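You operate a simulated robot arm through the tools that you are given. There is no shell and no other tool. Be economical: measure what you need, move in short steps, check, and stop when the job is done.

You run a simulated robot arm. Do the job below in one go: nothing can be reset, and whatever is moved stays where it is left.

TASK
Test the card's bar at 500 V, discharge it, and set the heater as the card says.
Fine: red clip on the bar before the test; dial to DISCH till the live lamp is out, then the clip back on its rest and the dial off. At 100 or more the heater is off.
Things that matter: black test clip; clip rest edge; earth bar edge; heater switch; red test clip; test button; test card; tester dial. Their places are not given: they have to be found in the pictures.

The check looks at the end state, three seconds after you hand in, the way a careful person would. Anything else that was tipped, shoved, dropped, spilled or broken makes it a failure.

THE ROBOT
A 7-joint arm with a two-finger parallel gripper, fixed in place. Base frame: the origin is at the foot of the arm, x ahead of it, y to its left, z up. Readings come in cm, rad, newtons and seconds.
With the tool pointing down near the work surface it reaches from about 34 to 78 cm from the base axis. Its first joint turns from -2.897 to 2.897 rad. Payload 3.91 kg.
Tool frame: the origin (TCP) lies between the finger pads and is the grasp point; the fingertips stand 3 cm ahead of it; z points along the fingers, y is the line along which they close. The gripper opens to 11 cm. The fingers are 2 cm wide and 1 cm thick; the gripper's body (4.8 by 11.2 cm) begins 5.5 cm behind the TCP.
Orientation is told as [roll, pitch, yaw] about the base's x, y, z axes, in that order, counted from this pose: with the fingers straight down and closing along the base's y, the tool's x points along the base's -x, its y along +y and its z along -z.

THE INTERFACE
- The arm moves only by the tool drive_tool. Its argument "moves" is a list that holds one entry, the list of rows, each a list of 7 numbers: the finger opening in m, from 0 to 0.11, then the shift along the base's x, y, z in m, then the turn, a rotation vector about the base's x, y, z in rad. In form: [[[grip, x, y, z, ax, ay, az], ...]]. A call has 1 to 8 rows; each row is the pose to reach, as a shift and turn from the pose commanded when the call began. Rows are played at 5 a second. More than 5 cm and 0.15 rad between two rows, or a gripper value outside its range, and nothing of the call is played. A pose out of reach is approached as far as the arm can. The call stops where the force on the tool passes 40 N (or 10 N more than at its start, if that is more) or the arm is blocked; 0.2 s more then pass. Each finger travels about 15.3 cm/s and halts on what it meets, pressing with about 42 N; the grip force reading is that of the motor and also rises with nothing between the fingers. The clock runs only during rows and for 0.2 s after the last one: add rows that repeat a pose to give the fingers time. It gives the time, the measured TCP pose, the force on the tool (base axes), the opening and the grip force at its end, in the units of the frame above (readings bear some noise), with the torque about the TCP (base axes, N m) and any sound that the robot's microphone picked up.
- Cameras (640 x 400 px; columns grow to the right, rows downward): "scene" is fixed at [22.16, -48.4, 158.6]; the picture's right is [0.99, -0.17, 0.00], its down [-0.09, -0.53, -0.84] and it looks along [0.14, 0.83, -0.54] (base axes); focal length 334 px, centre (320, 200). "wrist" rides on the gripper at [7.7, 0.7, -11.5] in the tool frame; the picture's right is [-0.09, 1.00, 0.00], its down [-0.80, -0.07, -0.59] and it looks along [-0.59, -0.05, 0.80] (tool axes); focal length 270 px, centre (320, 200).
- camera(camera): a new picture of that camera. The clock stands still meanwhile.
- move_column(by): slides the trunk up (or, below 0, down) by that many cm; the arm rides with it, the base frame stays. It gives what a move gives, with no picture.
- pixel_to_xyz(camera, pixels): for up to 12 pixels [column, row] of the newest picture of that camera ("zoom" is the newest enlarged one), the place [x, y, z] in the base frame of the surface seen there, good to about 0.2 cm, but the place of the scene camera against the robot may be out by one fixed shift of up to 2.5 cm in any direction. The clock stands still meanwhile.
- inspect(camera, box): a new picture of the part [left, top, right, bottom] of that camera's present view, enlarged. The clock stands still meanwhile.
- job_done(): hands the job in; it is judged then, once.

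Go step by step. Measure first, check grasps and placings, and put right what went wrong. The budget is 80 turns and 54 pictures, counting those below and the enlarged ones. Unless the task says otherwise, let go and move clear before handing in, and close with one line.

The tools are called as name(argument=value, ...) on one line, values as JSON. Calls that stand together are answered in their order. drive_tool: Moves the arm, as the interface text tells. Its arguments: {"type":"object","properties":{"moves":{"type":"array","items":{"type":"array","items":{"type":"array","items":{"type":"number"}}}}},"required":["moves"]} The other tools are called the same way: move_column (by) slides the trunk up or down; camera (camera) takes a picture; pixel_to_xyz (camera, pixels) gives the place of the surface under pixels of a picture; inspect (camera, box) takes an enlarged picture of a part of a camera's view; job_done () hands the job in.

At the start:

```text
t: 0.0
position: [39.25, 24.02, 113.85]
orientation: [0.0, -0.001, 0.001]
wrist_force: [-0.3, -0.3, 0.4]
moment: [-0.01, -0.02, 0.02]
finger_gap: 11.01
grasp_force: 0.0
trunk travel left (down, up): [-50.0, 11.0]
```

scene: 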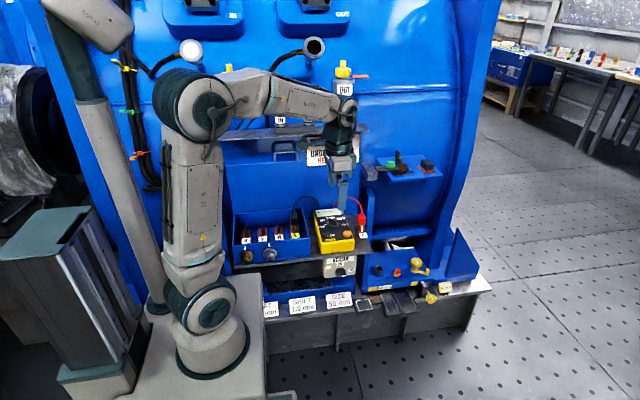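
wrist: 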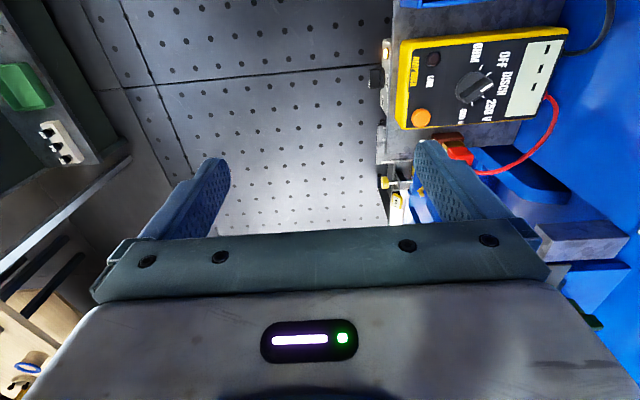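

The scene shows the yellow tester near (333,230), the red clip near (361,225) and a bar panel near (275,235). I'll enlarge the area to read it.

inspect(camera="scene", box=[220, 190, 380, 290])

inspect(camera="scene", box=[350, 220, 480, 310])

inspect(camera="wrist", box=[370, 0, 640, 230])

```text
4.00 times, centred on (300, 240) of scene
```

zoom: 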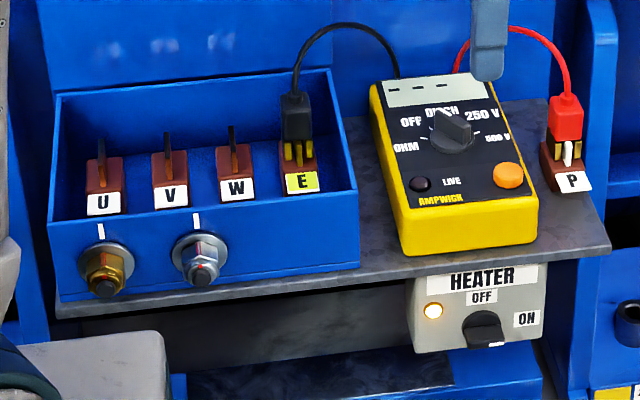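

```text
4.44 times, centred on (415, 265) of scene
```

zoom: 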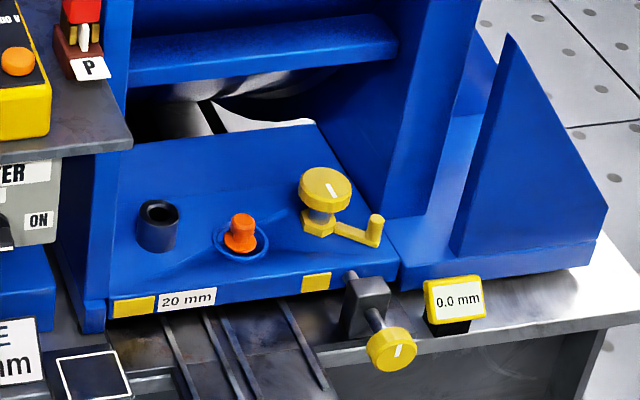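

```text
1.74 times, centred on (505, 115) of wrist
```

zoom: 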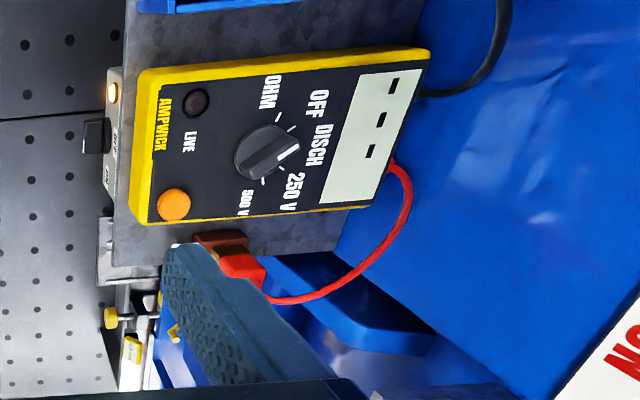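

I need the card (317,157), which the arm partly hides, and the 3D places.

inspect(camera="scene", box=[260, 100, 380, 190])

pixel_to_xyz(camera="scene", pixels=[[313, 158], [333, 223], [347, 234], [325, 236], [361, 220], [363, 235], [341, 272], [294, 222], [295, 235], [259, 237], [242, 239], [277, 236]])

pixel_to_xyz(camera="wrist", pixels=[[483, 88], [420, 117], [433, 60], [465, 152], [386, 78], [545, 60], [459, 140], [388, 50]])

```text
4.44 times, centred on (320, 145) of scene
```

zoom: 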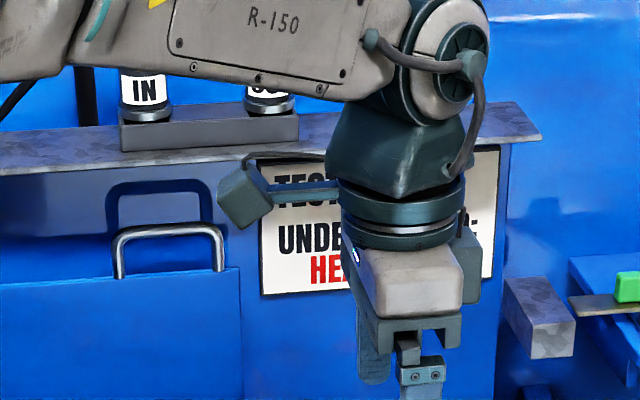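

```text
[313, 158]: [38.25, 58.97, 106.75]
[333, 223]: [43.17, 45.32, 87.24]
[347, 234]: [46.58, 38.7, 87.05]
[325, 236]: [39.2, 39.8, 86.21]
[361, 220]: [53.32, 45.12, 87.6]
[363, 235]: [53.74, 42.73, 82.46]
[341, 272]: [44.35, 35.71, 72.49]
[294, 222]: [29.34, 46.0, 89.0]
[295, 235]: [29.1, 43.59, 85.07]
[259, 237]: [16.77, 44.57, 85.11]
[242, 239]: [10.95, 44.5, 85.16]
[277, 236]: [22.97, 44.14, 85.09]
```

```text
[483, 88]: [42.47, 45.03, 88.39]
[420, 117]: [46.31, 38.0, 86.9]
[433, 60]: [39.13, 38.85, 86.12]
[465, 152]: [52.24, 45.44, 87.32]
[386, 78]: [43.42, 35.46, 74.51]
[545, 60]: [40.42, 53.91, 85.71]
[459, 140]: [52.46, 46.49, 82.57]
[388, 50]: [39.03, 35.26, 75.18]
```

The gripper hides the card. I'll lower the trunk by 15 cm, in free air in front of the tester, to uncover it.

move_column(by=-15)

inspect(camera="scene", box=[260, 100, 380, 190])

```text
t: 1.8
position: [39.2, 24.08, 98.9]
orientation: [0.0, 0.0, -0.001]
wrist_force: [-0.7, -0.4, -0.1]
moment: [-0.02, 0.01, 0.01]
finger_gap: 11.01
grasp_force: 0.1
trunk travel left (down, up): [-35.0, 26.0]
```

```text
4.44 times, centred on (320, 145) of scene
```

zoom: 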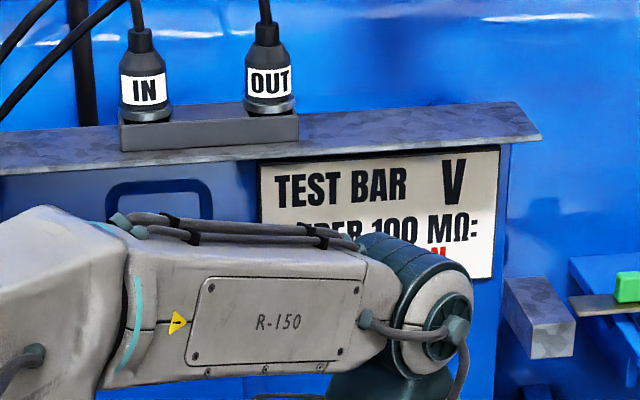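

The card says bar V, and under 100 MΩ the heater goes ON. I'll now yaw the tool 90° so the fingers close along x, and bring the wrist camera to the front of the red clip.

drive_tool(moves=[[[0.11, 0.015, 0, 0.01, 0, 0, 0.14], [0.11, 0.03, 0, 0.02, 0, 0, 0.28], [0.11, 0.045, 0, 0.03, 0, 0, 0.42], [0.11, 0.06, 0, 0.03, 0, 0, 0.56], [0.11, 0.075, 0, 0.03, 0, 0, 0.7], [0.11, 0.09, 0, 0.03, 0, 0, 0.84], [0.11, 0.105, 0, 0.03, 0, 0, 0.98], [0.11, 0.12, 0, 0.03, 0, 0, 1.12]]])

drive_tool(moves=[[[0.11, 0.003, 0.02, 0, 0, 0, 0.13], [0.11, 0.006, 0.04, 0, 0, 0, 0.26], [0.11, 0.01, 0.06, 0, 0, 0, 0.39], [0.11, 0.012, 0.08, 0, 0, 0, 0.4508], [0.11, 0.012, 0.1, 0, 0, 0, 0.4508]]])

camera(camera="wrist")

```text
t: 3.5
position: [51.24, 24.05, 101.78]
orientation: [0.001, 0.001, 1.123]
wrist_force: [0.5, -0.1, 0.3]
moment: [-0.01, -0.02, -0.02]
finger_gap: 11.01
grasp_force: 0.1
trunk travel left (down, up): [-35.0, 26.0]
```

```text
t: 4.8
position: [52.48, 34.05, 101.85]
orientation: [0.001, -0.001, 1.573]
wrist_force: [-0.8, 0.5, -0.2]
moment: [0.02, -0.03, 0.03]
finger_gap: 10.99
grasp_force: 0.1
trunk travel left (down, up): [-35.0, 26.0]
```

```text
46 pictures are left
```

wrist: 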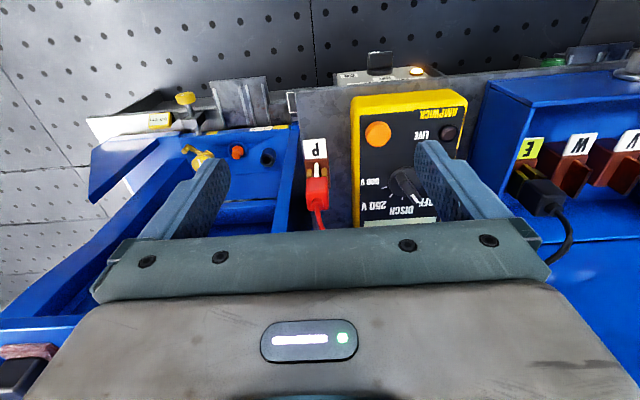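

inspect(camera="wrist", box=[270, 90, 430, 230])

inspect(camera="wrist", box=[480, 90, 640, 230])

pixel_to_xyz(camera="wrist", pixels=[[316, 185], [316, 198], [317, 206], [307, 190], [327, 190], [316, 150], [354, 170], [352, 210], [329, 165], [305, 165], [300, 200], [316, 174]])

```text
2.86 times, centred on (350, 160) of wrist
```

zoom: 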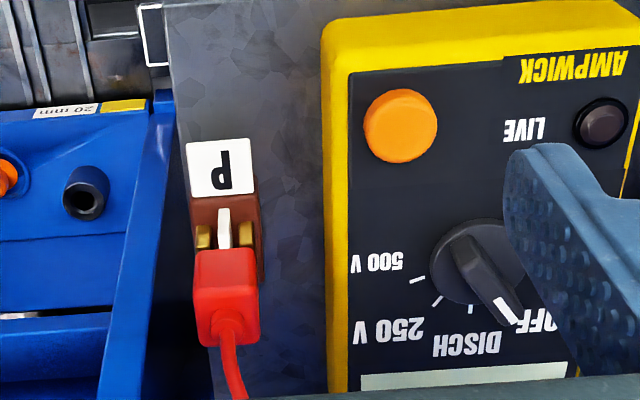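

```text
2.86 times, centred on (560, 160) of wrist
```

zoom: 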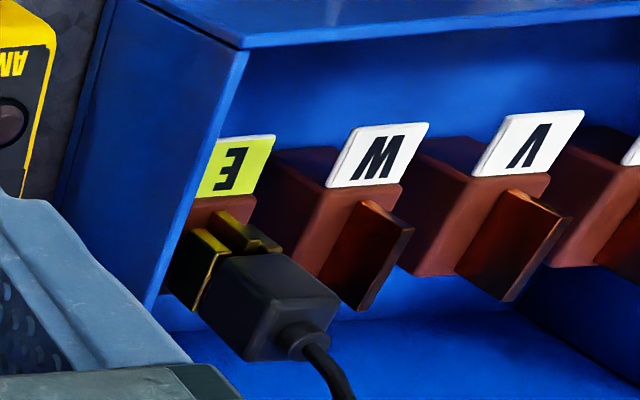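

```text
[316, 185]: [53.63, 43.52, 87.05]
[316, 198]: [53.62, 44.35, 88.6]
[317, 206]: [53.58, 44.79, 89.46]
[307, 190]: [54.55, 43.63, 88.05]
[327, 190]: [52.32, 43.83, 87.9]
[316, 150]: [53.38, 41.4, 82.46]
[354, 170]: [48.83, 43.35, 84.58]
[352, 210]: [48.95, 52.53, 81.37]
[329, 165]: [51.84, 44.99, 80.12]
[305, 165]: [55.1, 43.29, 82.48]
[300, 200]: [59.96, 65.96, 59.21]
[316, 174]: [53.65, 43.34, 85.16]
```

The dial's white mark points at OFF and the red clip's centre is near (53.6, ~45, 88). I'll check what stands beside the clip (blue post), plus the dial, the V bar and the fin points.

pixel_to_xyz(camera="wrist", pixels=[[290, 160], [282, 205], [297, 135], [310, 173], [327, 173], [604, 182], [616, 160], [602, 168], [561, 200], [543, 172], [585, 175], [312, 212]])

inspect(camera="scene", box=[320, 190, 400, 250])

```text
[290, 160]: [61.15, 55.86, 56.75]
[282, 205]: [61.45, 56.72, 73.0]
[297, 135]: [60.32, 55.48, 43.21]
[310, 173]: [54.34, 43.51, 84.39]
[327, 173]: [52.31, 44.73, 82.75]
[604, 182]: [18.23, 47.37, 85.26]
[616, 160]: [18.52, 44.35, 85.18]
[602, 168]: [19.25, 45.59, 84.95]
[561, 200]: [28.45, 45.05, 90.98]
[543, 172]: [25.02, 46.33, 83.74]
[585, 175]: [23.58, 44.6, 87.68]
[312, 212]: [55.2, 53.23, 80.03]
```

```text
6.67 times, centred on (360, 220) of scene
```

zoom: 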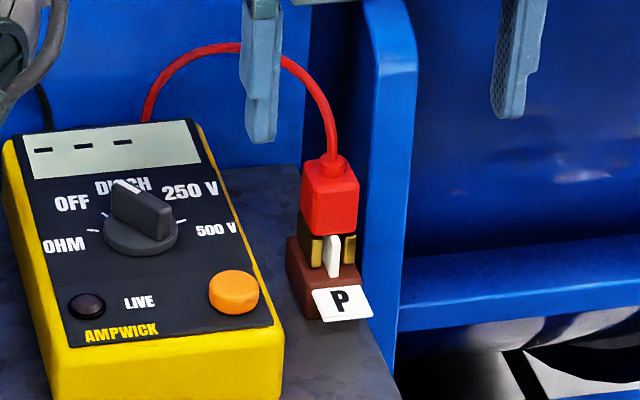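

I'll find the blue post's position against the clip, and the dial details.

pixel_to_xyz(camera="zoom", pixels=[[400, 200], [370, 200], [395, 40], [330, 200], [330, 165], [345, 150], [145, 215], [122, 183], [235, 288], [90, 305], [332, 255], [340, 300]])

pixel_to_xyz(camera="wrist", pixels=[[405, 185], [412, 198], [399, 175], [378, 133], [446, 133], [316, 165], [313, 190], [448, 105]])

```text
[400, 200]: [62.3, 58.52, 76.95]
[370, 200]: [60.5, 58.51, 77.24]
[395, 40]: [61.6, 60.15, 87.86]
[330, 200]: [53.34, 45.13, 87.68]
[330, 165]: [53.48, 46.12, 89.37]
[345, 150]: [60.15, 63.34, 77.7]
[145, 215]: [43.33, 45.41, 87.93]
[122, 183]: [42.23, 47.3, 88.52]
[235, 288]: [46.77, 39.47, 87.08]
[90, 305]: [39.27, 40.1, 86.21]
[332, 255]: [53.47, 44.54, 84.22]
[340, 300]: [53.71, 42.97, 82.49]
```

```text
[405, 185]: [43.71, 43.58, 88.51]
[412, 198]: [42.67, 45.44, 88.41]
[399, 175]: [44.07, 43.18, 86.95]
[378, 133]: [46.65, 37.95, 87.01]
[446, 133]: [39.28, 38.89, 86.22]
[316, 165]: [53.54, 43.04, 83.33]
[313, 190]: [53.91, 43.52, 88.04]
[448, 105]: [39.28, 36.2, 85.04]
```

Nothing stands close to the clip (the post is at y>58), and the scene camera reads about 1.4 cm too far in y. I'll move over the clip at (53.6, 44.7) with a 5 cm opening and go part way down.

drive_tool(moves=[[[0.05, 0.011, 0.035, 0, 0, 0, 0], [0.05, 0.011, 0.07, 0, 0, 0, 0], [0.05, 0.011, 0.1065, 0, 0, 0, 0], [0.05, 0.011, 0.1065, -0.04, 0, 0, 0], [0.05, 0.011, 0.1065, -0.07, 0, 0, 0], [0.05, 0.011, 0.1065, -0.07, 0, 0, 0]]])

camera(camera="wrist")

inspect(camera="scene", box=[320, 190, 400, 250])

```text
t: 6.2
position: [53.46, 44.74, 94.82]
orientation: [0.001, 0.0, 1.57]
wrist_force: [-0.5, 0.6, 0.3]
moment: [0.0, -0.04, 0.0]
finger_gap: 5.02
grasp_force: 0.0
trunk travel left (down, up): [-35.0, 26.0]
```

```text
42 pictures are left
```

wrist: 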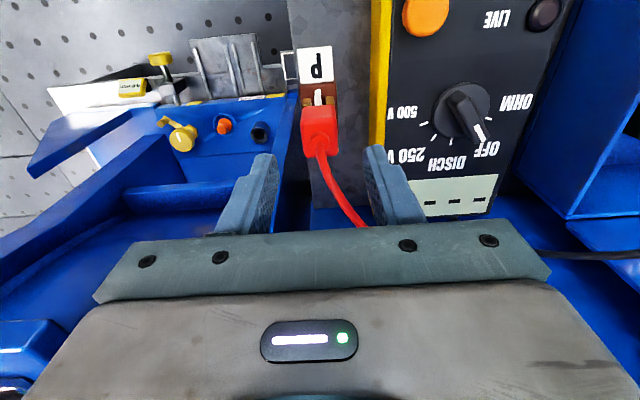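

```text
6.67 times, centred on (360, 220) of scene
```

zoom: 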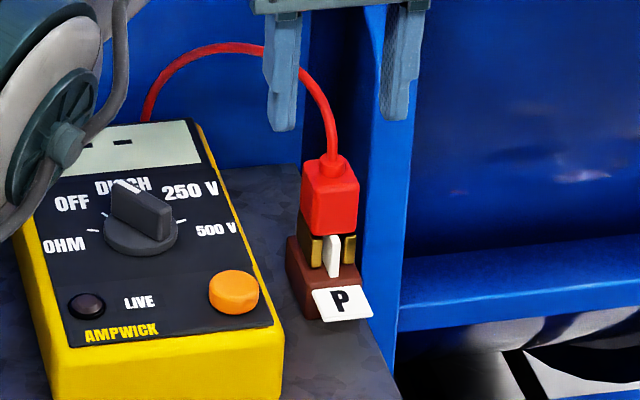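

pixel_to_xyz(camera="wrist", pixels=[[304, 130], [335, 130], [319, 110], [319, 130], [312, 141], [330, 141], [318, 95], [319, 143], [319, 136]])

```text
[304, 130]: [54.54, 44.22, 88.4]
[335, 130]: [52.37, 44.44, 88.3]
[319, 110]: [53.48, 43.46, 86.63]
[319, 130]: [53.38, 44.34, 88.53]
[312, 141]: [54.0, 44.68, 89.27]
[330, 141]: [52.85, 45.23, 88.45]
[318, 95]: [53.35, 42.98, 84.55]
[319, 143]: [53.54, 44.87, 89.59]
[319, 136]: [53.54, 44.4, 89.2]
```

The clip centre is about (53.45, 45.1), top near z 89. I'll go down to z 88 and close.

drive_tool(moves=[[[0.05, 0, 0.003, -0.03, 0, 0, 0], [0.05, 0, 0.003, -0.055, 0, 0, 0], [0.05, 0, 0.003, -0.068, 0, 0, 0], [0.05, 0, 0.003, -0.068, 0, 0, 0]]])

drive_tool(moves=[[[0.03, 0, 0, 0, 0, 0, 0], [0.02, 0, 0, 0, 0, 0, 0], [0.01, 0, 0, 0, 0, 0, 0], [0.01, 0, 0, 0, 0, 0, 0]]])

inspect(camera="scene", box=[320, 190, 400, 250])

```text
t: 7.2
position: [53.37, 44.9, 88.08]
orientation: [0.0, 0.001, 1.569]
wrist_force: [-0.2, 0.0, 0.6]
moment: [-0.01, -0.03, -0.02]
finger_gap: 5.03
grasp_force: 0.1
trunk travel left (down, up): [-35.0, 26.0]
```

```text
t: 8.2
position: [53.51, 45.11, 88.03]
orientation: [0.001, 0.001, 1.571]
wrist_force: [-0.3, 0.0, 0.3]
moment: [0.03, 0.02, 0.02]
finger_gap: 2.53
grasp_force: 42.5
trunk travel left (down, up): [-35.0, 26.0]
```

```text
6.67 times, centred on (360, 220) of scene
```

zoom: 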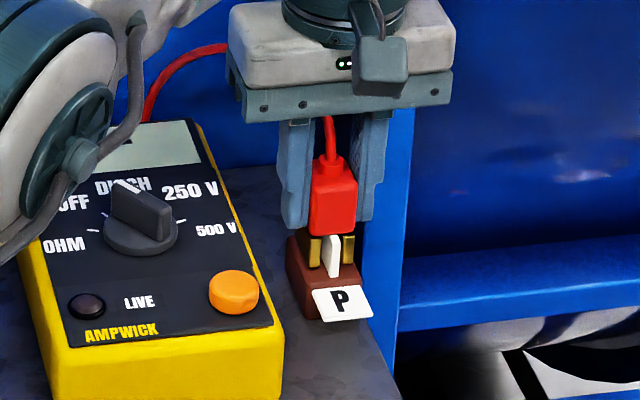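

The clip is held (gap 2.5 cm, 42 N). The rest pose is TCP (53.5, 45.1, 88.0). I'll lift it straight up.

drive_tool(moves=[[[0.01, 0, 0, 0.01, 0, 0, 0], [0.01, 0, 0, 0.03, 0, 0, 0], [0.01, 0, 0, 0.06, 0, 0, 0], [0.01, 0, 0, 0.09, 0, 0, 0], [0.01, 0, 0, 0.09, 0, 0, 0]]])

inspect(camera="scene", box=[310, 170, 400, 240])

```text
t: 9.3
position: [53.53, 44.99, 97.1]
orientation: [-0.002, 0.0, 1.57]
wrist_force: [1.0, 0.0, -0.6]
moment: [-0.01, -0.02, 0.0]
finger_gap: 2.53
grasp_force: 42.2
trunk travel left (down, up): [-35.0, 26.0]
```

```text
5.71 times, centred on (355, 205) of scene
```

zoom: 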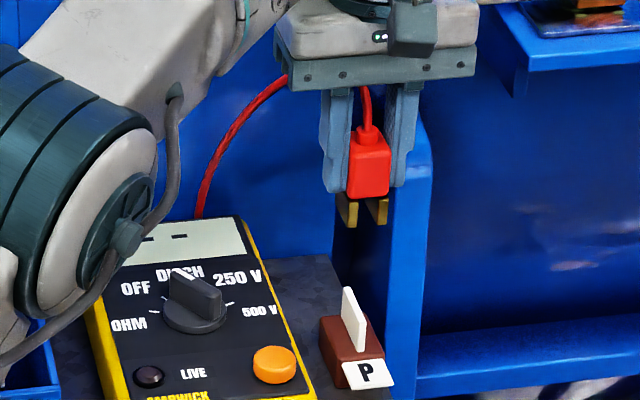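

The clip came off cleanly. I'll carry it higher and leftward toward bar V, in front of the black cable.

drive_tool(moves=[[[0.01, -0.02, -0.02, 0.03, 0, 0, 0], [0.01, -0.06, -0.04, 0.06, 0, 0, 0], [0.01, -0.105, -0.05, 0.06, 0, 0, 0], [0.01, -0.15, -0.05, 0.06, 0, 0, 0], [0.01, -0.195, -0.05, 0.06, 0, 0, 0], [0.01, -0.24, -0.05, 0.06, 0, 0, 0], [0.01, -0.285, -0.05, 0.06, 0, 0, 0], [0.01, -0.33, -0.05, 0.06, 0, 0, 0]]])

camera(camera="wrist")

camera(camera="scene")

```text
refused: row 2 steps farther than a row can; nothing moved
```

```text
38 pictures are left
```

wrist: 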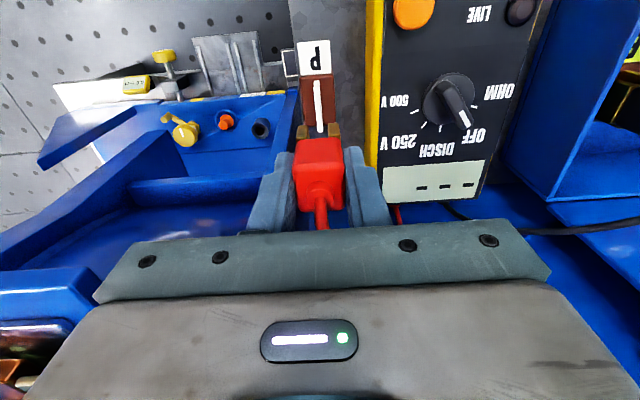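

```text
37 pictures are left
```

scene: 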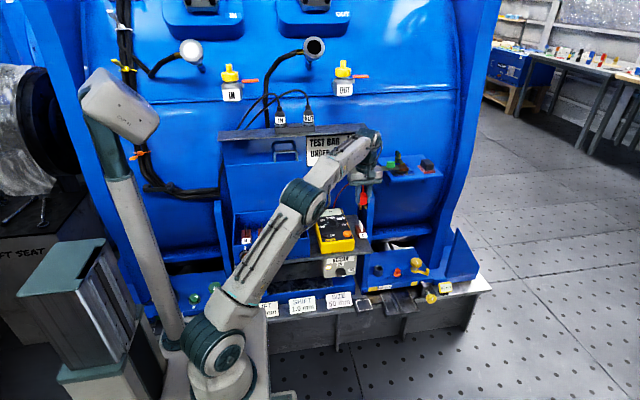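

That row stepped too far, so I'll resend it with smaller steps.

drive_tool(moves=[[[0.01, -0.02, -0.02, 0.03, 0, 0, 0], [0.01, -0.05, -0.035, 0.055, 0, 0, 0], [0.01, -0.095, -0.05, 0.06, 0, 0, 0], [0.01, -0.14, -0.05, 0.06, 0, 0, 0], [0.01, -0.185, -0.05, 0.06, 0, 0, 0], [0.01, -0.23, -0.05, 0.06, 0, 0, 0], [0.01, -0.275, -0.05, 0.06, 0, 0, 0], [0.01, -0.32, -0.05, 0.06, 0, 0, 0]]])

camera(camera="wrist")

camera(camera="scene")

```text
t: 11.2
position: [21.3, 40.0, 103.1]
orientation: [0.001, 0.0, 1.57]
wrist_force: [-0.4, 0.1, -1.0]
moment: [-0.01, 0.02, 0.02]
finger_gap: 2.53
grasp_force: 42.0
trunk travel left (down, up): [-35.0, 26.0]
```

```text
36 pictures are left
```

wrist: 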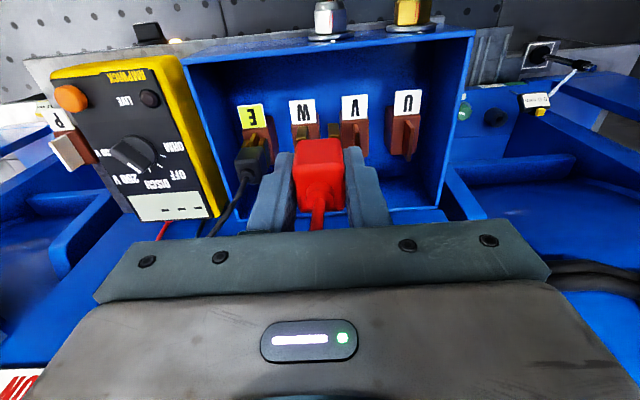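

```text
35 pictures are left
```

scene: 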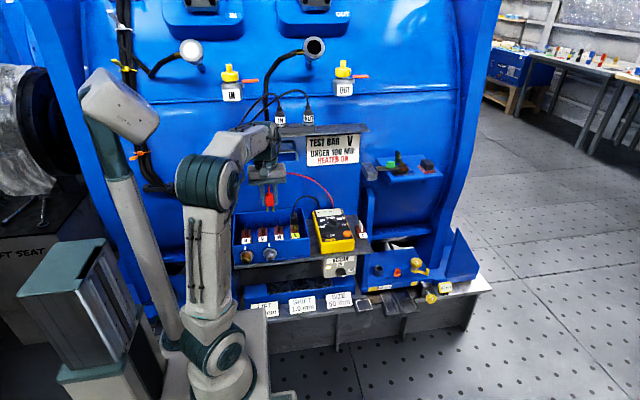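

The card is now fully readable (TEST BAR V, UNDER 100 MΩ: HEATER ON). I'll zoom in on the bars and measure the V bar's place.

inspect(camera="wrist", box=[230, 80, 450, 217])

pixel_to_xyz(camera="wrist", pixels=[[354, 108], [303, 110], [407, 103], [353, 128], [400, 132], [406, 145], [406, 125], [250, 118], [300, 128], [333, 130], [246, 150], [420, 120]])

```text
2.91 times, centred on (340, 148) of wrist
```

zoom: 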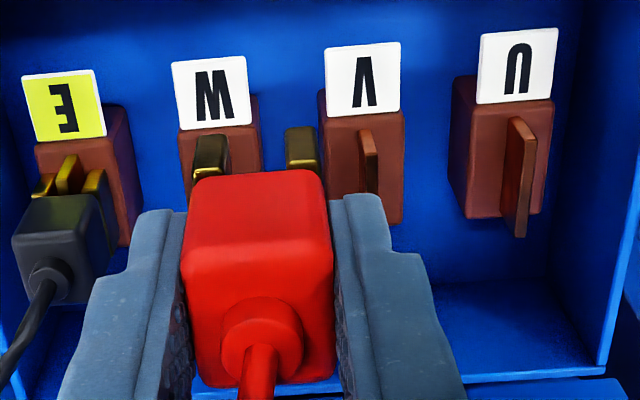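

```text
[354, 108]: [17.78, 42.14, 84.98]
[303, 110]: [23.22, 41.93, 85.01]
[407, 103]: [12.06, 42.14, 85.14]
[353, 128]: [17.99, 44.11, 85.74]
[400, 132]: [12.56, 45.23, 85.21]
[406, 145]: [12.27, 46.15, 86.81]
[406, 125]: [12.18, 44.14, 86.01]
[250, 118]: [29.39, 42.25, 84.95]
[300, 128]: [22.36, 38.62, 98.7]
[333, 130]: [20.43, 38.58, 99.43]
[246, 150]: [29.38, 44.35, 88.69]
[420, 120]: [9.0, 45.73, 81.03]
```

Bar V is at x≈17.8, and compared with rest P it sits about +0.7 in y and +2.5 in z, so the target TCP is about (17.8, 45.8, 90.5). I'll go above it first.

drive_tool(moves=[[[0.01, -0.035, 0.02, 0, 0, 0, 0], [0.01, -0.035, 0.058, 0, 0, 0, 0], [0.01, -0.035, 0.058, -0.035, 0, 0, 0], [0.01, -0.035, 0.058, -0.06, 0, 0, 0], [0.01, -0.035, 0.058, -0.06, 0, 0, 0]]])

inspect(camera="wrist", box=[230, 60, 450, 197])

inspect(camera="scene", box=[230, 180, 330, 250])

```text
t: 12.3
position: [18.0, 45.81, 96.96]
orientation: [-0.001, 0.001, 1.571]
wrist_force: [-0.1, 0.1, -0.7]
moment: [-0.02, -0.02, 0.02]
finger_gap: 2.53
grasp_force: 42.2
trunk travel left (down, up): [-35.0, 26.0]
```

```text
2.91 times, centred on (340, 128) of wrist
```

zoom: 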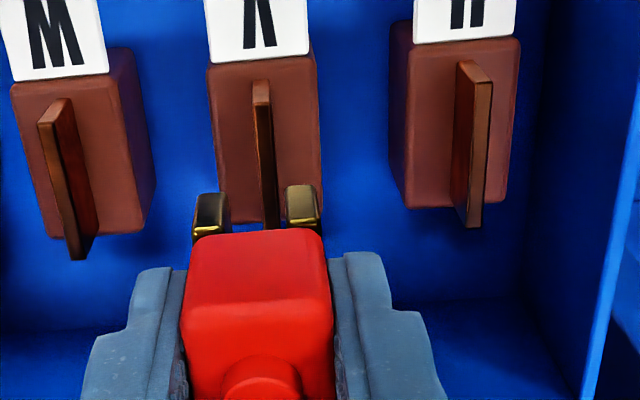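

```text
5.71 times, centred on (280, 215) of scene
```

zoom: 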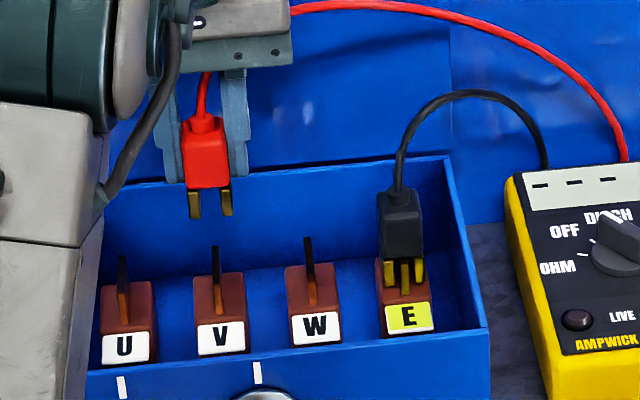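

Jaws are centred at wrist column 318 while the V fin is at about 320–323, so I'm about 0.25 cm too far in +x. I'll measure the fin directly.

camera(camera="wrist")

pixel_to_xyz(camera="wrist", pixels=[[319, 89], [320, 100], [321, 110], [322, 125], [305, 110], [335, 110], [303, 134], [334, 131], [396, 90], [400, 135], [320, 92]])

```text
31 pictures are left
```

wrist: 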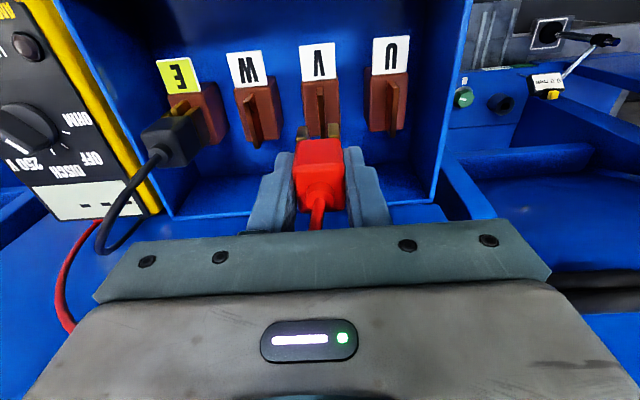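

```text
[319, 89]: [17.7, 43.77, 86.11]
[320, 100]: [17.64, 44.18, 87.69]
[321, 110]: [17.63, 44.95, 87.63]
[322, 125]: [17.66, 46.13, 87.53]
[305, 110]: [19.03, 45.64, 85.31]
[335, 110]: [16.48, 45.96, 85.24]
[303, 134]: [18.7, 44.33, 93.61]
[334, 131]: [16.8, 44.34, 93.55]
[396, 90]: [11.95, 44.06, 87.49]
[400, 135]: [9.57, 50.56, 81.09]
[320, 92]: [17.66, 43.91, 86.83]
```

The V fin is at x 17.65 and the jaw centre at 17.75, so I'll shift −0.12 cm and lower 6.4 cm.

drive_tool(moves=[[[0.01, -0.0012, 0, -0.02, 0, 0, 0], [0.01, -0.0012, 0, -0.035, 0, 0, 0], [0.01, -0.0012, 0, -0.05, 0, 0, 0], [0.01, -0.0012, 0, -0.058, 0, 0, 0], [0.01, -0.0012, 0, -0.064, 0, 0, 0], [0.01, -0.0012, 0, -0.064, 0, 0, 0]]])

inspect(camera="scene", box=[230, 180, 330, 250])

inspect(camera="wrist", box=[230, 60, 450, 197])

```text
t: 13.8
position: [17.92, 45.81, 90.73]
orientation: [-0.001, 0.0, 1.57]
wrist_force: [0.4, 1.1, -1.4]
moment: [0.01, -0.06, 0.0]
finger_gap: 2.51
grasp_force: 42.2
trunk travel left (down, up): [-35.0, 26.0]
```

```text
5.71 times, centred on (280, 215) of scene
```

zoom: 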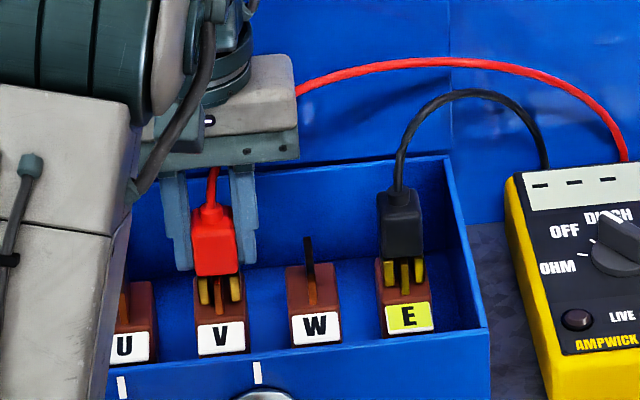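

```text
2.91 times, centred on (340, 128) of wrist
```

zoom: 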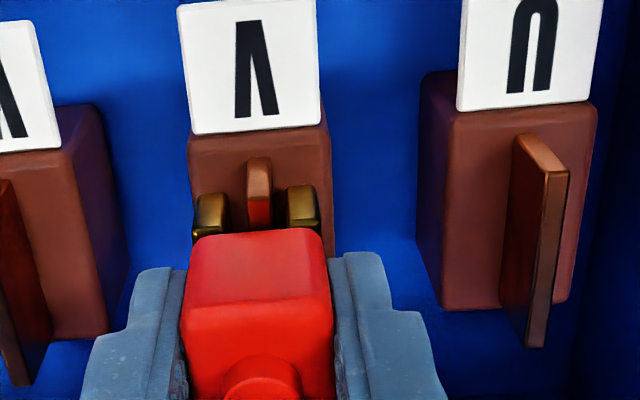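

The fin sits between the jaws, matching how the black clip sits on E. I'll go down another 0.2 cm and release slowly.

drive_tool(moves=[[[0.01, 0, 0, -0.002, 0, 0, 0], [0.01, 0, 0, -0.002, 0, 0, 0], [0.03, 0, 0, -0.002, 0, 0, 0], [0.045, 0, 0, -0.002, 0, 0, 0], [0.045, 0, 0, -0.002, 0, 0, 0]]])

inspect(camera="scene", box=[230, 180, 330, 250])

```text
t: 14.9
position: [17.76, 45.69, 90.45]
orientation: [0.001, 0.0, 1.572]
wrist_force: [-1.1, -0.6, 0.0]
moment: [-0.01, 0.0, 0.0]
finger_gap: 4.51
grasp_force: 0.1
trunk travel left (down, up): [-35.0, 26.0]
```

```text
5.71 times, centred on (280, 215) of scene
```

zoom: 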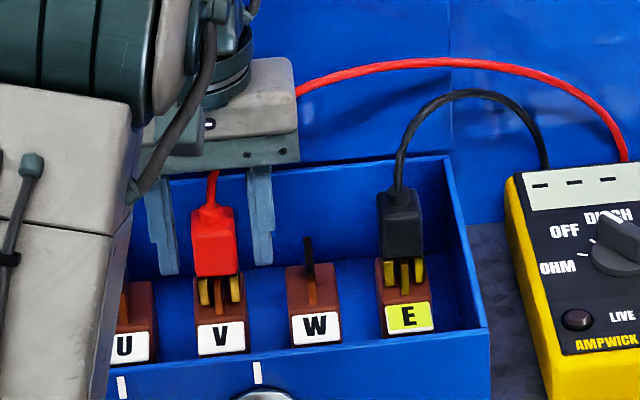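

The clip holds on V. I'll retreat upward and move over the tester to look at the dial.

drive_tool(moves=[[[0.045, 0, 0, 0.03, 0, 0, 0], [0.045, 0, 0, 0.07, 0, 0, 0], [0.045, 0, -0.02, 0.11, 0, 0, 0], [0.045, 0, -0.06, 0.13, 0, 0, 0], [0.045, 0.04, -0.08, 0.13, 0, 0, 0], [0.045, 0.085, -0.08, 0.13, 0, 0, 0], [0.045, 0.13, -0.08, 0.13, 0, 0, 0], [0.045, 0.175, -0.08, 0.13, 0, 0, 0]]])

drive_tool(moves=[[[0.045, 0.04, 0, -0.02, 0, 0, 0], [0.045, 0.08, 0.01, -0.03, 0, 0, 0], [0.045, 0.08, 0.03, -0.03, 0, 0, 0]]])

camera(camera="wrist")

inspect(camera="scene", box=[230, 180, 390, 280])

```text
t: 16.8
position: [35.36, 37.69, 103.53]
orientation: [0.0, 0.0, 1.571]
wrist_force: [1.5, -0.5, -0.3]
moment: [0.02, 0.0, -0.01]
finger_gap: 4.51
grasp_force: 0.2
trunk travel left (down, up): [-35.0, 26.0]
```

```text
t: 17.6
position: [43.33, 40.96, 100.44]
orientation: [0.0, -0.001, 1.573]
wrist_force: [0.4, 0.8, -0.3]
moment: [0.01, 0.03, -0.01]
finger_gap: 4.49
grasp_force: 0.1
trunk travel left (down, up): [-35.0, 26.0]
```

```text
27 pictures are left
```

wrist: 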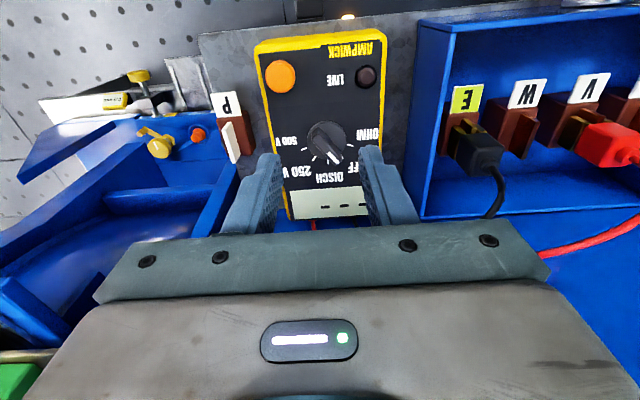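

```text
4.00 times, centred on (310, 230) of scene
```

zoom: 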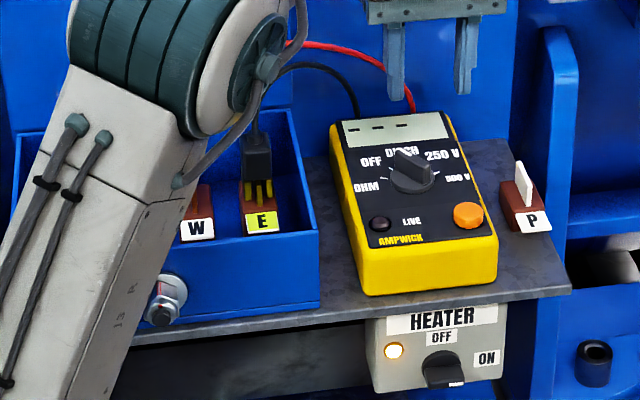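

inspect(camera="wrist", box=[260, 100, 392, 192])

```text
4.35 times, centred on (326, 146) of wrist
```

zoom: 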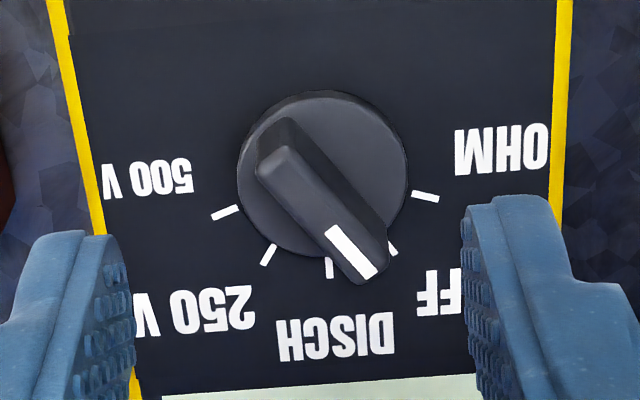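

pixel_to_xyz(camera="zoom", pixels=[[425, 197], [393, 249], [329, 268], [268, 255], [225, 213], [338, 235], [372, 270], [280, 160], [300, 195], [330, 215], [240, 180], [375, 120]])

```text
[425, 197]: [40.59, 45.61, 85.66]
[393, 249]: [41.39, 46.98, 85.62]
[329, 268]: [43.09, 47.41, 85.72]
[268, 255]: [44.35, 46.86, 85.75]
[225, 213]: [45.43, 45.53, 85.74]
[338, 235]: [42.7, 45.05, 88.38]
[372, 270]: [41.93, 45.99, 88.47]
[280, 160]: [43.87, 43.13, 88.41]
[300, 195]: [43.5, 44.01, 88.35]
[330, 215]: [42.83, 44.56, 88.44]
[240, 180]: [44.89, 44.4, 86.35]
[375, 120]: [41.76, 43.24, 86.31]
```

The dial centre is about (42.95, 44.6), with the handle 34° counter-clockwise of +y at OFF and detents about 36° apart. I'll align the yaw (+0.61) and go down over the handle.

drive_tool(moves=[[[0.045, 0, 0.01, -0.01, 0, 0, 0.13], [0.045, -0.004, 0.02, -0.02, 0, 0, 0.26], [0.045, -0.004, 0.03, -0.03, 0, 0, 0.39], [0.045, -0.004, 0.037, -0.04, 0, 0, 0.51], [0.045, -0.004, 0.037, -0.05, 0, 0, 0.61], [0.045, -0.004, 0.037, -0.06, 0, 0, 0.61]]])

inspect(camera="wrist", box=[220, 60, 440, 220])

inspect(camera="scene", box=[280, 190, 380, 260])

```text
t: 18.9
position: [42.89, 44.62, 94.33]
orientation: [-0.001, -0.001, 2.181]
wrist_force: [-0.5, -0.1, -0.6]
moment: [0.0, -0.02, -0.02]
finger_gap: 4.51
grasp_force: 0.1
trunk travel left (down, up): [-35.0, 26.0]
```

```text
2.50 times, centred on (330, 140) of wrist
```

zoom: 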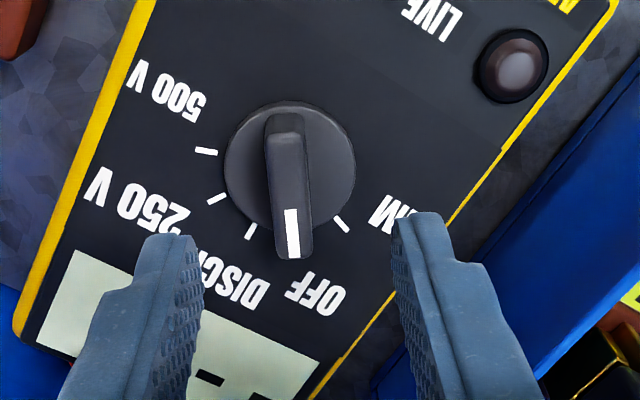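

```text
5.71 times, centred on (330, 225) of scene
```

zoom: 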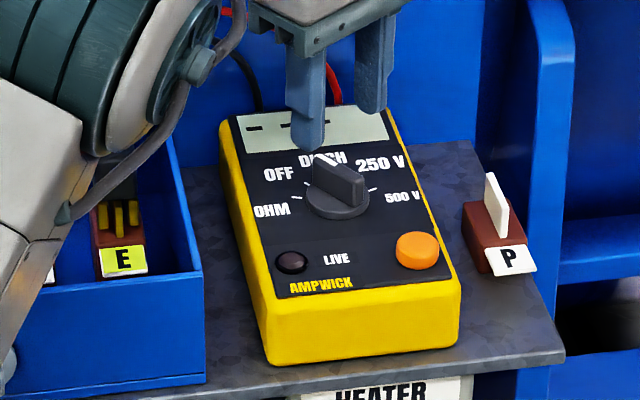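

The handle lines up with the fingers. I'll go down 4.4 cm and close on it.

drive_tool(moves=[[[0.045, 0, 0, -0.02, 0, 0, 0], [0.045, 0, 0, -0.036, 0, 0, 0], [0.045, 0, 0, -0.044, 0, 0, 0], [0.03, 0, 0, -0.044, 0, 0, 0], [0.015, 0, 0, -0.044, 0, 0, 0], [0.005, 0, 0, -0.044, 0, 0, 0], [0.005, 0, 0, -0.044, 0, 0, 0]]])

inspect(camera="wrist", box=[220, 60, 440, 220])

```text
t: 20.6
position: [43.12, 44.52, 90.02]
orientation: [0.0, 0.0, 2.18]
wrist_force: [5.4, 4.6, 0.3]
moment: [0.25, 0.01, -0.01]
finger_gap: 1.06
grasp_force: 41.6
trunk travel left (down, up): [-35.0, 26.0]
```

```text
2.50 times, centred on (330, 140) of wrist
```

zoom: 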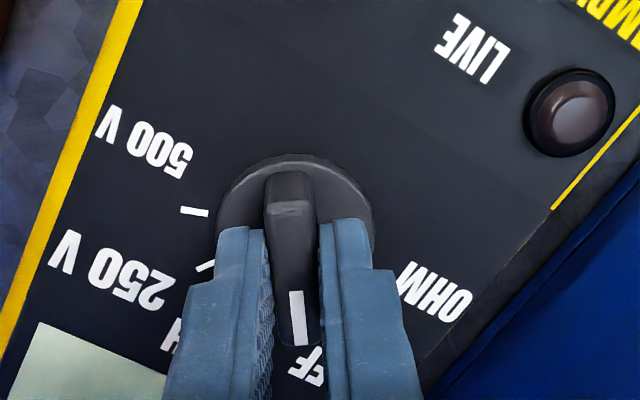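

The dial handle is held, with a small side force of about 7 N that I'll relax by shifting slightly. I'll turn clockwise towards 500 V.

drive_tool(moves=[[[0.005, 0.001, 0.0008, 0, 0, 0, -0.12], [0.005, 0.001, 0.0008, 0, 0, 0, -0.25], [0.005, 0.001, 0.0008, 0, 0, 0, -0.38], [0.005, 0.001, 0.0008, 0, 0, 0, -0.51], [0.005, 0.001, 0.0008, 0, 0, 0, -0.63], [0.005, 0.001, 0.0008, 0, 0, 0, -0.63]]])

inspect(camera="wrist", box=[220, 60, 440, 220])

```text
t: 21.9
position: [42.97, 44.5, 89.94]
orientation: [-0.001, 0.002, 1.548]
wrist_force: [-2.5, -2.4, -0.2]
moment: [0.51, 0.12, 0.04]
finger_gap: 1.04
grasp_force: 41.6
trunk travel left (down, up): [-35.0, 26.0]
```

```text
2.50 times, centred on (330, 140) of wrist
```

zoom: 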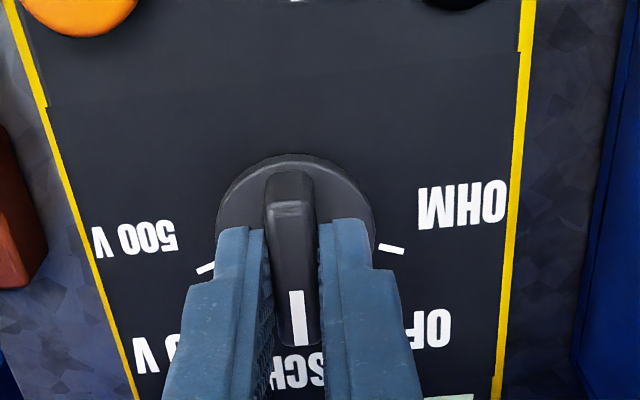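

The handle turned to DISCH without trouble. I'll carry on to 500 V (another −1.26 rad).

drive_tool(moves=[[[0.005, 0, 0, 0, 0, 0, -0.14], [0.005, 0, 0, 0, 0, 0, -0.28], [0.005, 0, 0, 0, 0, 0, -0.42], [0.005, 0, 0, 0, 0, 0, -0.56], [0.005, 0, 0, 0, 0, 0, -0.7], [0.005, 0, 0, 0, 0, 0, -0.84], [0.005, 0, 0, 0, 0, 0, -0.98], [0.005, 0, 0, 0, 0, 0, -1.12]]])

drive_tool(moves=[[[0.005, 0, 0, 0, 0, 0, -0.14], [0.005, 0, 0, 0, 0, 0, -0.14]]])

inspect(camera="wrist", box=[220, 60, 440, 220])

```text
t: 23.8
position: [43.02, 44.52, 90.01]
orientation: [0.0, 0.001, 0.428]
wrist_force: [-4.6, -2.1, 0.1]
moment: [-0.37, 0.7, -0.01]
finger_gap: 1.07
grasp_force: 42.4
trunk travel left (down, up): [-35.0, 26.0]
```

```text
t: 24.4
position: [43.14, 44.53, 90.13]
orientation: [0.0, 0.0, 0.291]
wrist_force: [-3.3, -2.8, 0.5]
moment: [-0.15, 0.37, 0.44]
finger_gap: 1.07
grasp_force: 41.9
trunk travel left (down, up): [-35.0, 26.0]
```

```text
2.50 times, centred on (330, 140) of wrist
```

zoom: 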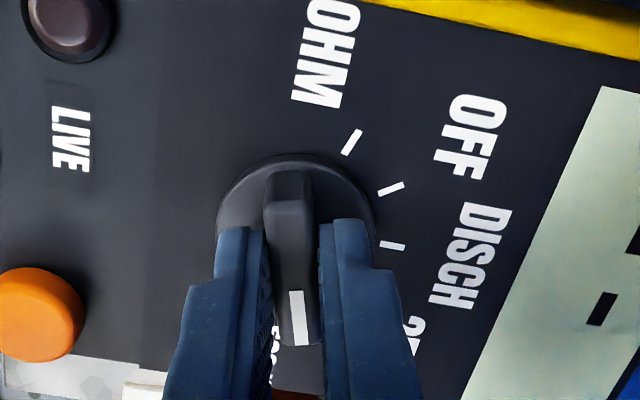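

The marker now points at 500 V and 0.44 N·m about z shows the end stop. I'll release, rise and go above the orange button near (46.6, 38.0, 87).

drive_tool(moves=[[[0.015, 0, 0, 0, 0, 0, 0], [0.035, 0, 0, 0, 0, 0, 0], [0.035, 0, 0, 0.03, 0, 0, 0], [0.035, 0, 0, 0.06, 0, 0, 0], [0.02, 0.02, -0.03, 0.06, 0, 0, 0], [0.0, 0.035, -0.065, 0.06, 0, 0, 0], [0.0, 0.035, -0.065, 0.04, 0, 0, 0], [0.0, 0.035, -0.065, 0.04, 0, 0, 0]]])

camera(camera="wrist")

inspect(camera="scene", box=[280, 190, 380, 260])

```text
t: 26.1
position: [46.61, 38.06, 94.04]
orientation: [-0.001, 0.0, 0.291]
wrist_force: [0.6, 0.5, -0.3]
moment: [-0.02, 0.0, -0.02]
finger_gap: 0.01
grasp_force: 37.7
trunk travel left (down, up): [-35.0, 26.0]
```

```text
19 pictures are left
```

wrist: 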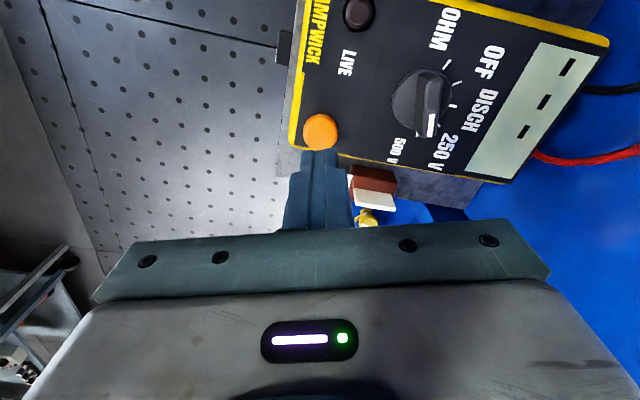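

```text
5.71 times, centred on (330, 225) of scene
```

zoom: 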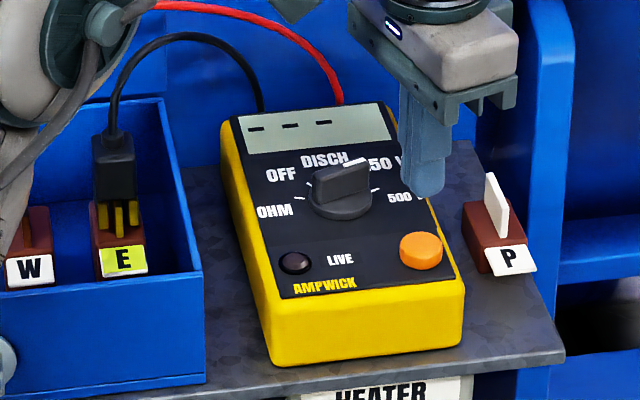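

The pointer might sit between 250 and 500 V, so I'll zoom in before pressing.

inspect(camera="wrist", box=[290, 40, 500, 180])

pixel_to_xyz(camera="wrist", pixels=[[432, 128], [437, 88], [434, 110], [320, 125], [320, 132], [311, 130], [333, 130], [320, 145], [320, 117]])

```text
2.86 times, centred on (395, 110) of wrist
```

zoom: 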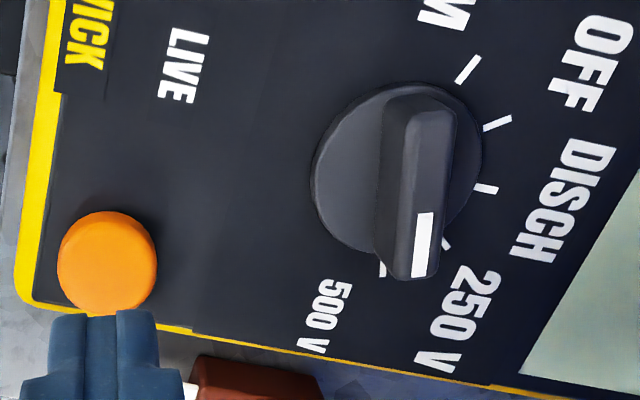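

```text
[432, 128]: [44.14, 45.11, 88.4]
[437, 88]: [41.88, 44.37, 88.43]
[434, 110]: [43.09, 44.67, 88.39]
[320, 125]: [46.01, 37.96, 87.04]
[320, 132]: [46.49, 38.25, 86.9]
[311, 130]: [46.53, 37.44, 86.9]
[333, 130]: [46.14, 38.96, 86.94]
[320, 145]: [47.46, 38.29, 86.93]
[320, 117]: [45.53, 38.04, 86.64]
```

The handle direction is 72° from +y, which is the 500 V tick, so the offset is only parallax. I'll press the button (46.5, 38.1, 86.95) and hold it.

drive_tool(moves=[[[0, -0.001, 0.001, -0.03, 0, 0, 0], [0, -0.001, 0.001, -0.039, 0, 0, 0], [0, -0.001, 0.001, -0.042, 0, 0, 0], [0, -0.001, 0.001, -0.044, 0, 0, 0], [0, -0.001, 0.001, -0.046, 0, 0, 0], [0, -0.001, 0.001, -0.046, 0, 0, 0], [0, -0.001, 0.001, -0.046, 0, 0, 0], [0, -0.001, 0.001, -0.046, 0, 0, 0]]])

camera(camera="wrist")

```text
t: 27.9
position: [46.43, 38.06, 89.55]
orientation: [-0.001, -0.001, 0.291]
wrist_force: [-0.1, 0.9, 2.6]
moment: [0.02, -0.01, 0.02]
finger_gap: 0.03
grasp_force: 37.6
trunk travel left (down, up): [-35.0, 26.0]
heard: click
```

```text
16 pictures are left
```

wrist: 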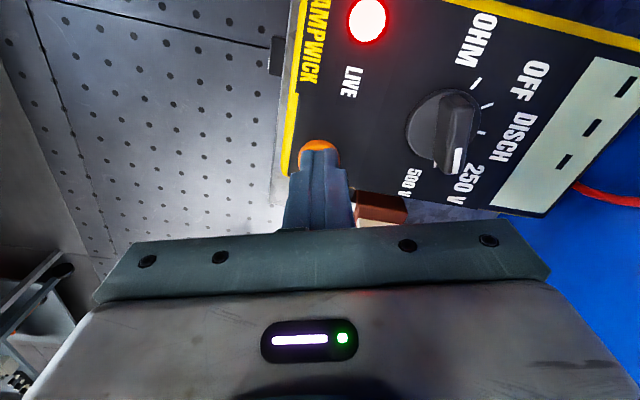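

There was a click and the LIVE lamp is lit, but the display still shows dashes. I'll hold longer.

drive_tool(moves=[[[0, 0, 0, 0, 0, 0, 0], [0, 0, 0, 0, 0, 0, 0], [0, 0, 0, 0, 0, 0, 0], [0, 0, 0, 0, 0, 0, 0], [0, 0, 0, 0, 0, 0, 0], [0, 0, 0, 0, 0, 0, 0], [0, 0, 0, 0, 0, 0, 0], [0, 0, 0, 0, 0, 0, 0]]])

drive_tool(moves=[[[0, 0, 0, 0, 0, 0, 0], [0, 0, 0, 0, 0, 0, 0], [0, 0, 0, 0, 0, 0, 0], [0, 0, 0, 0, 0, 0, 0], [0, 0, 0, 0, 0, 0, 0], [0, 0, 0, 0, 0, 0, 0], [0, 0, 0, 0, 0, 0, 0], [0, 0, 0, 0, 0, 0, 0]]])

inspect(camera="wrist", box=[440, 40, 640, 220])

```text
t: 29.8
position: [46.48, 38.11, 89.51]
orientation: [0.0, -0.001, 0.292]
wrist_force: [1.1, 0.5, 2.5]
moment: [0.0, -0.04, 0.01]
finger_gap: 0.0
grasp_force: 37.9
trunk travel left (down, up): [-35.0, 26.0]
```

```text
t: 31.6
position: [46.39, 38.11, 89.45]
orientation: [0.0, 0.0, 0.291]
wrist_force: [1.2, 1.0, 3.0]
moment: [0.01, -0.04, -0.01]
finger_gap: 0.01
grasp_force: 37.3
trunk travel left (down, up): [-35.0, 26.0]
```

```text
2.22 times, centred on (540, 130) of wrist
```

zoom: 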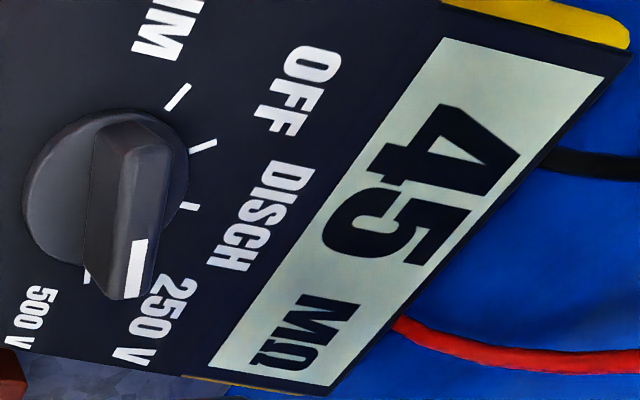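

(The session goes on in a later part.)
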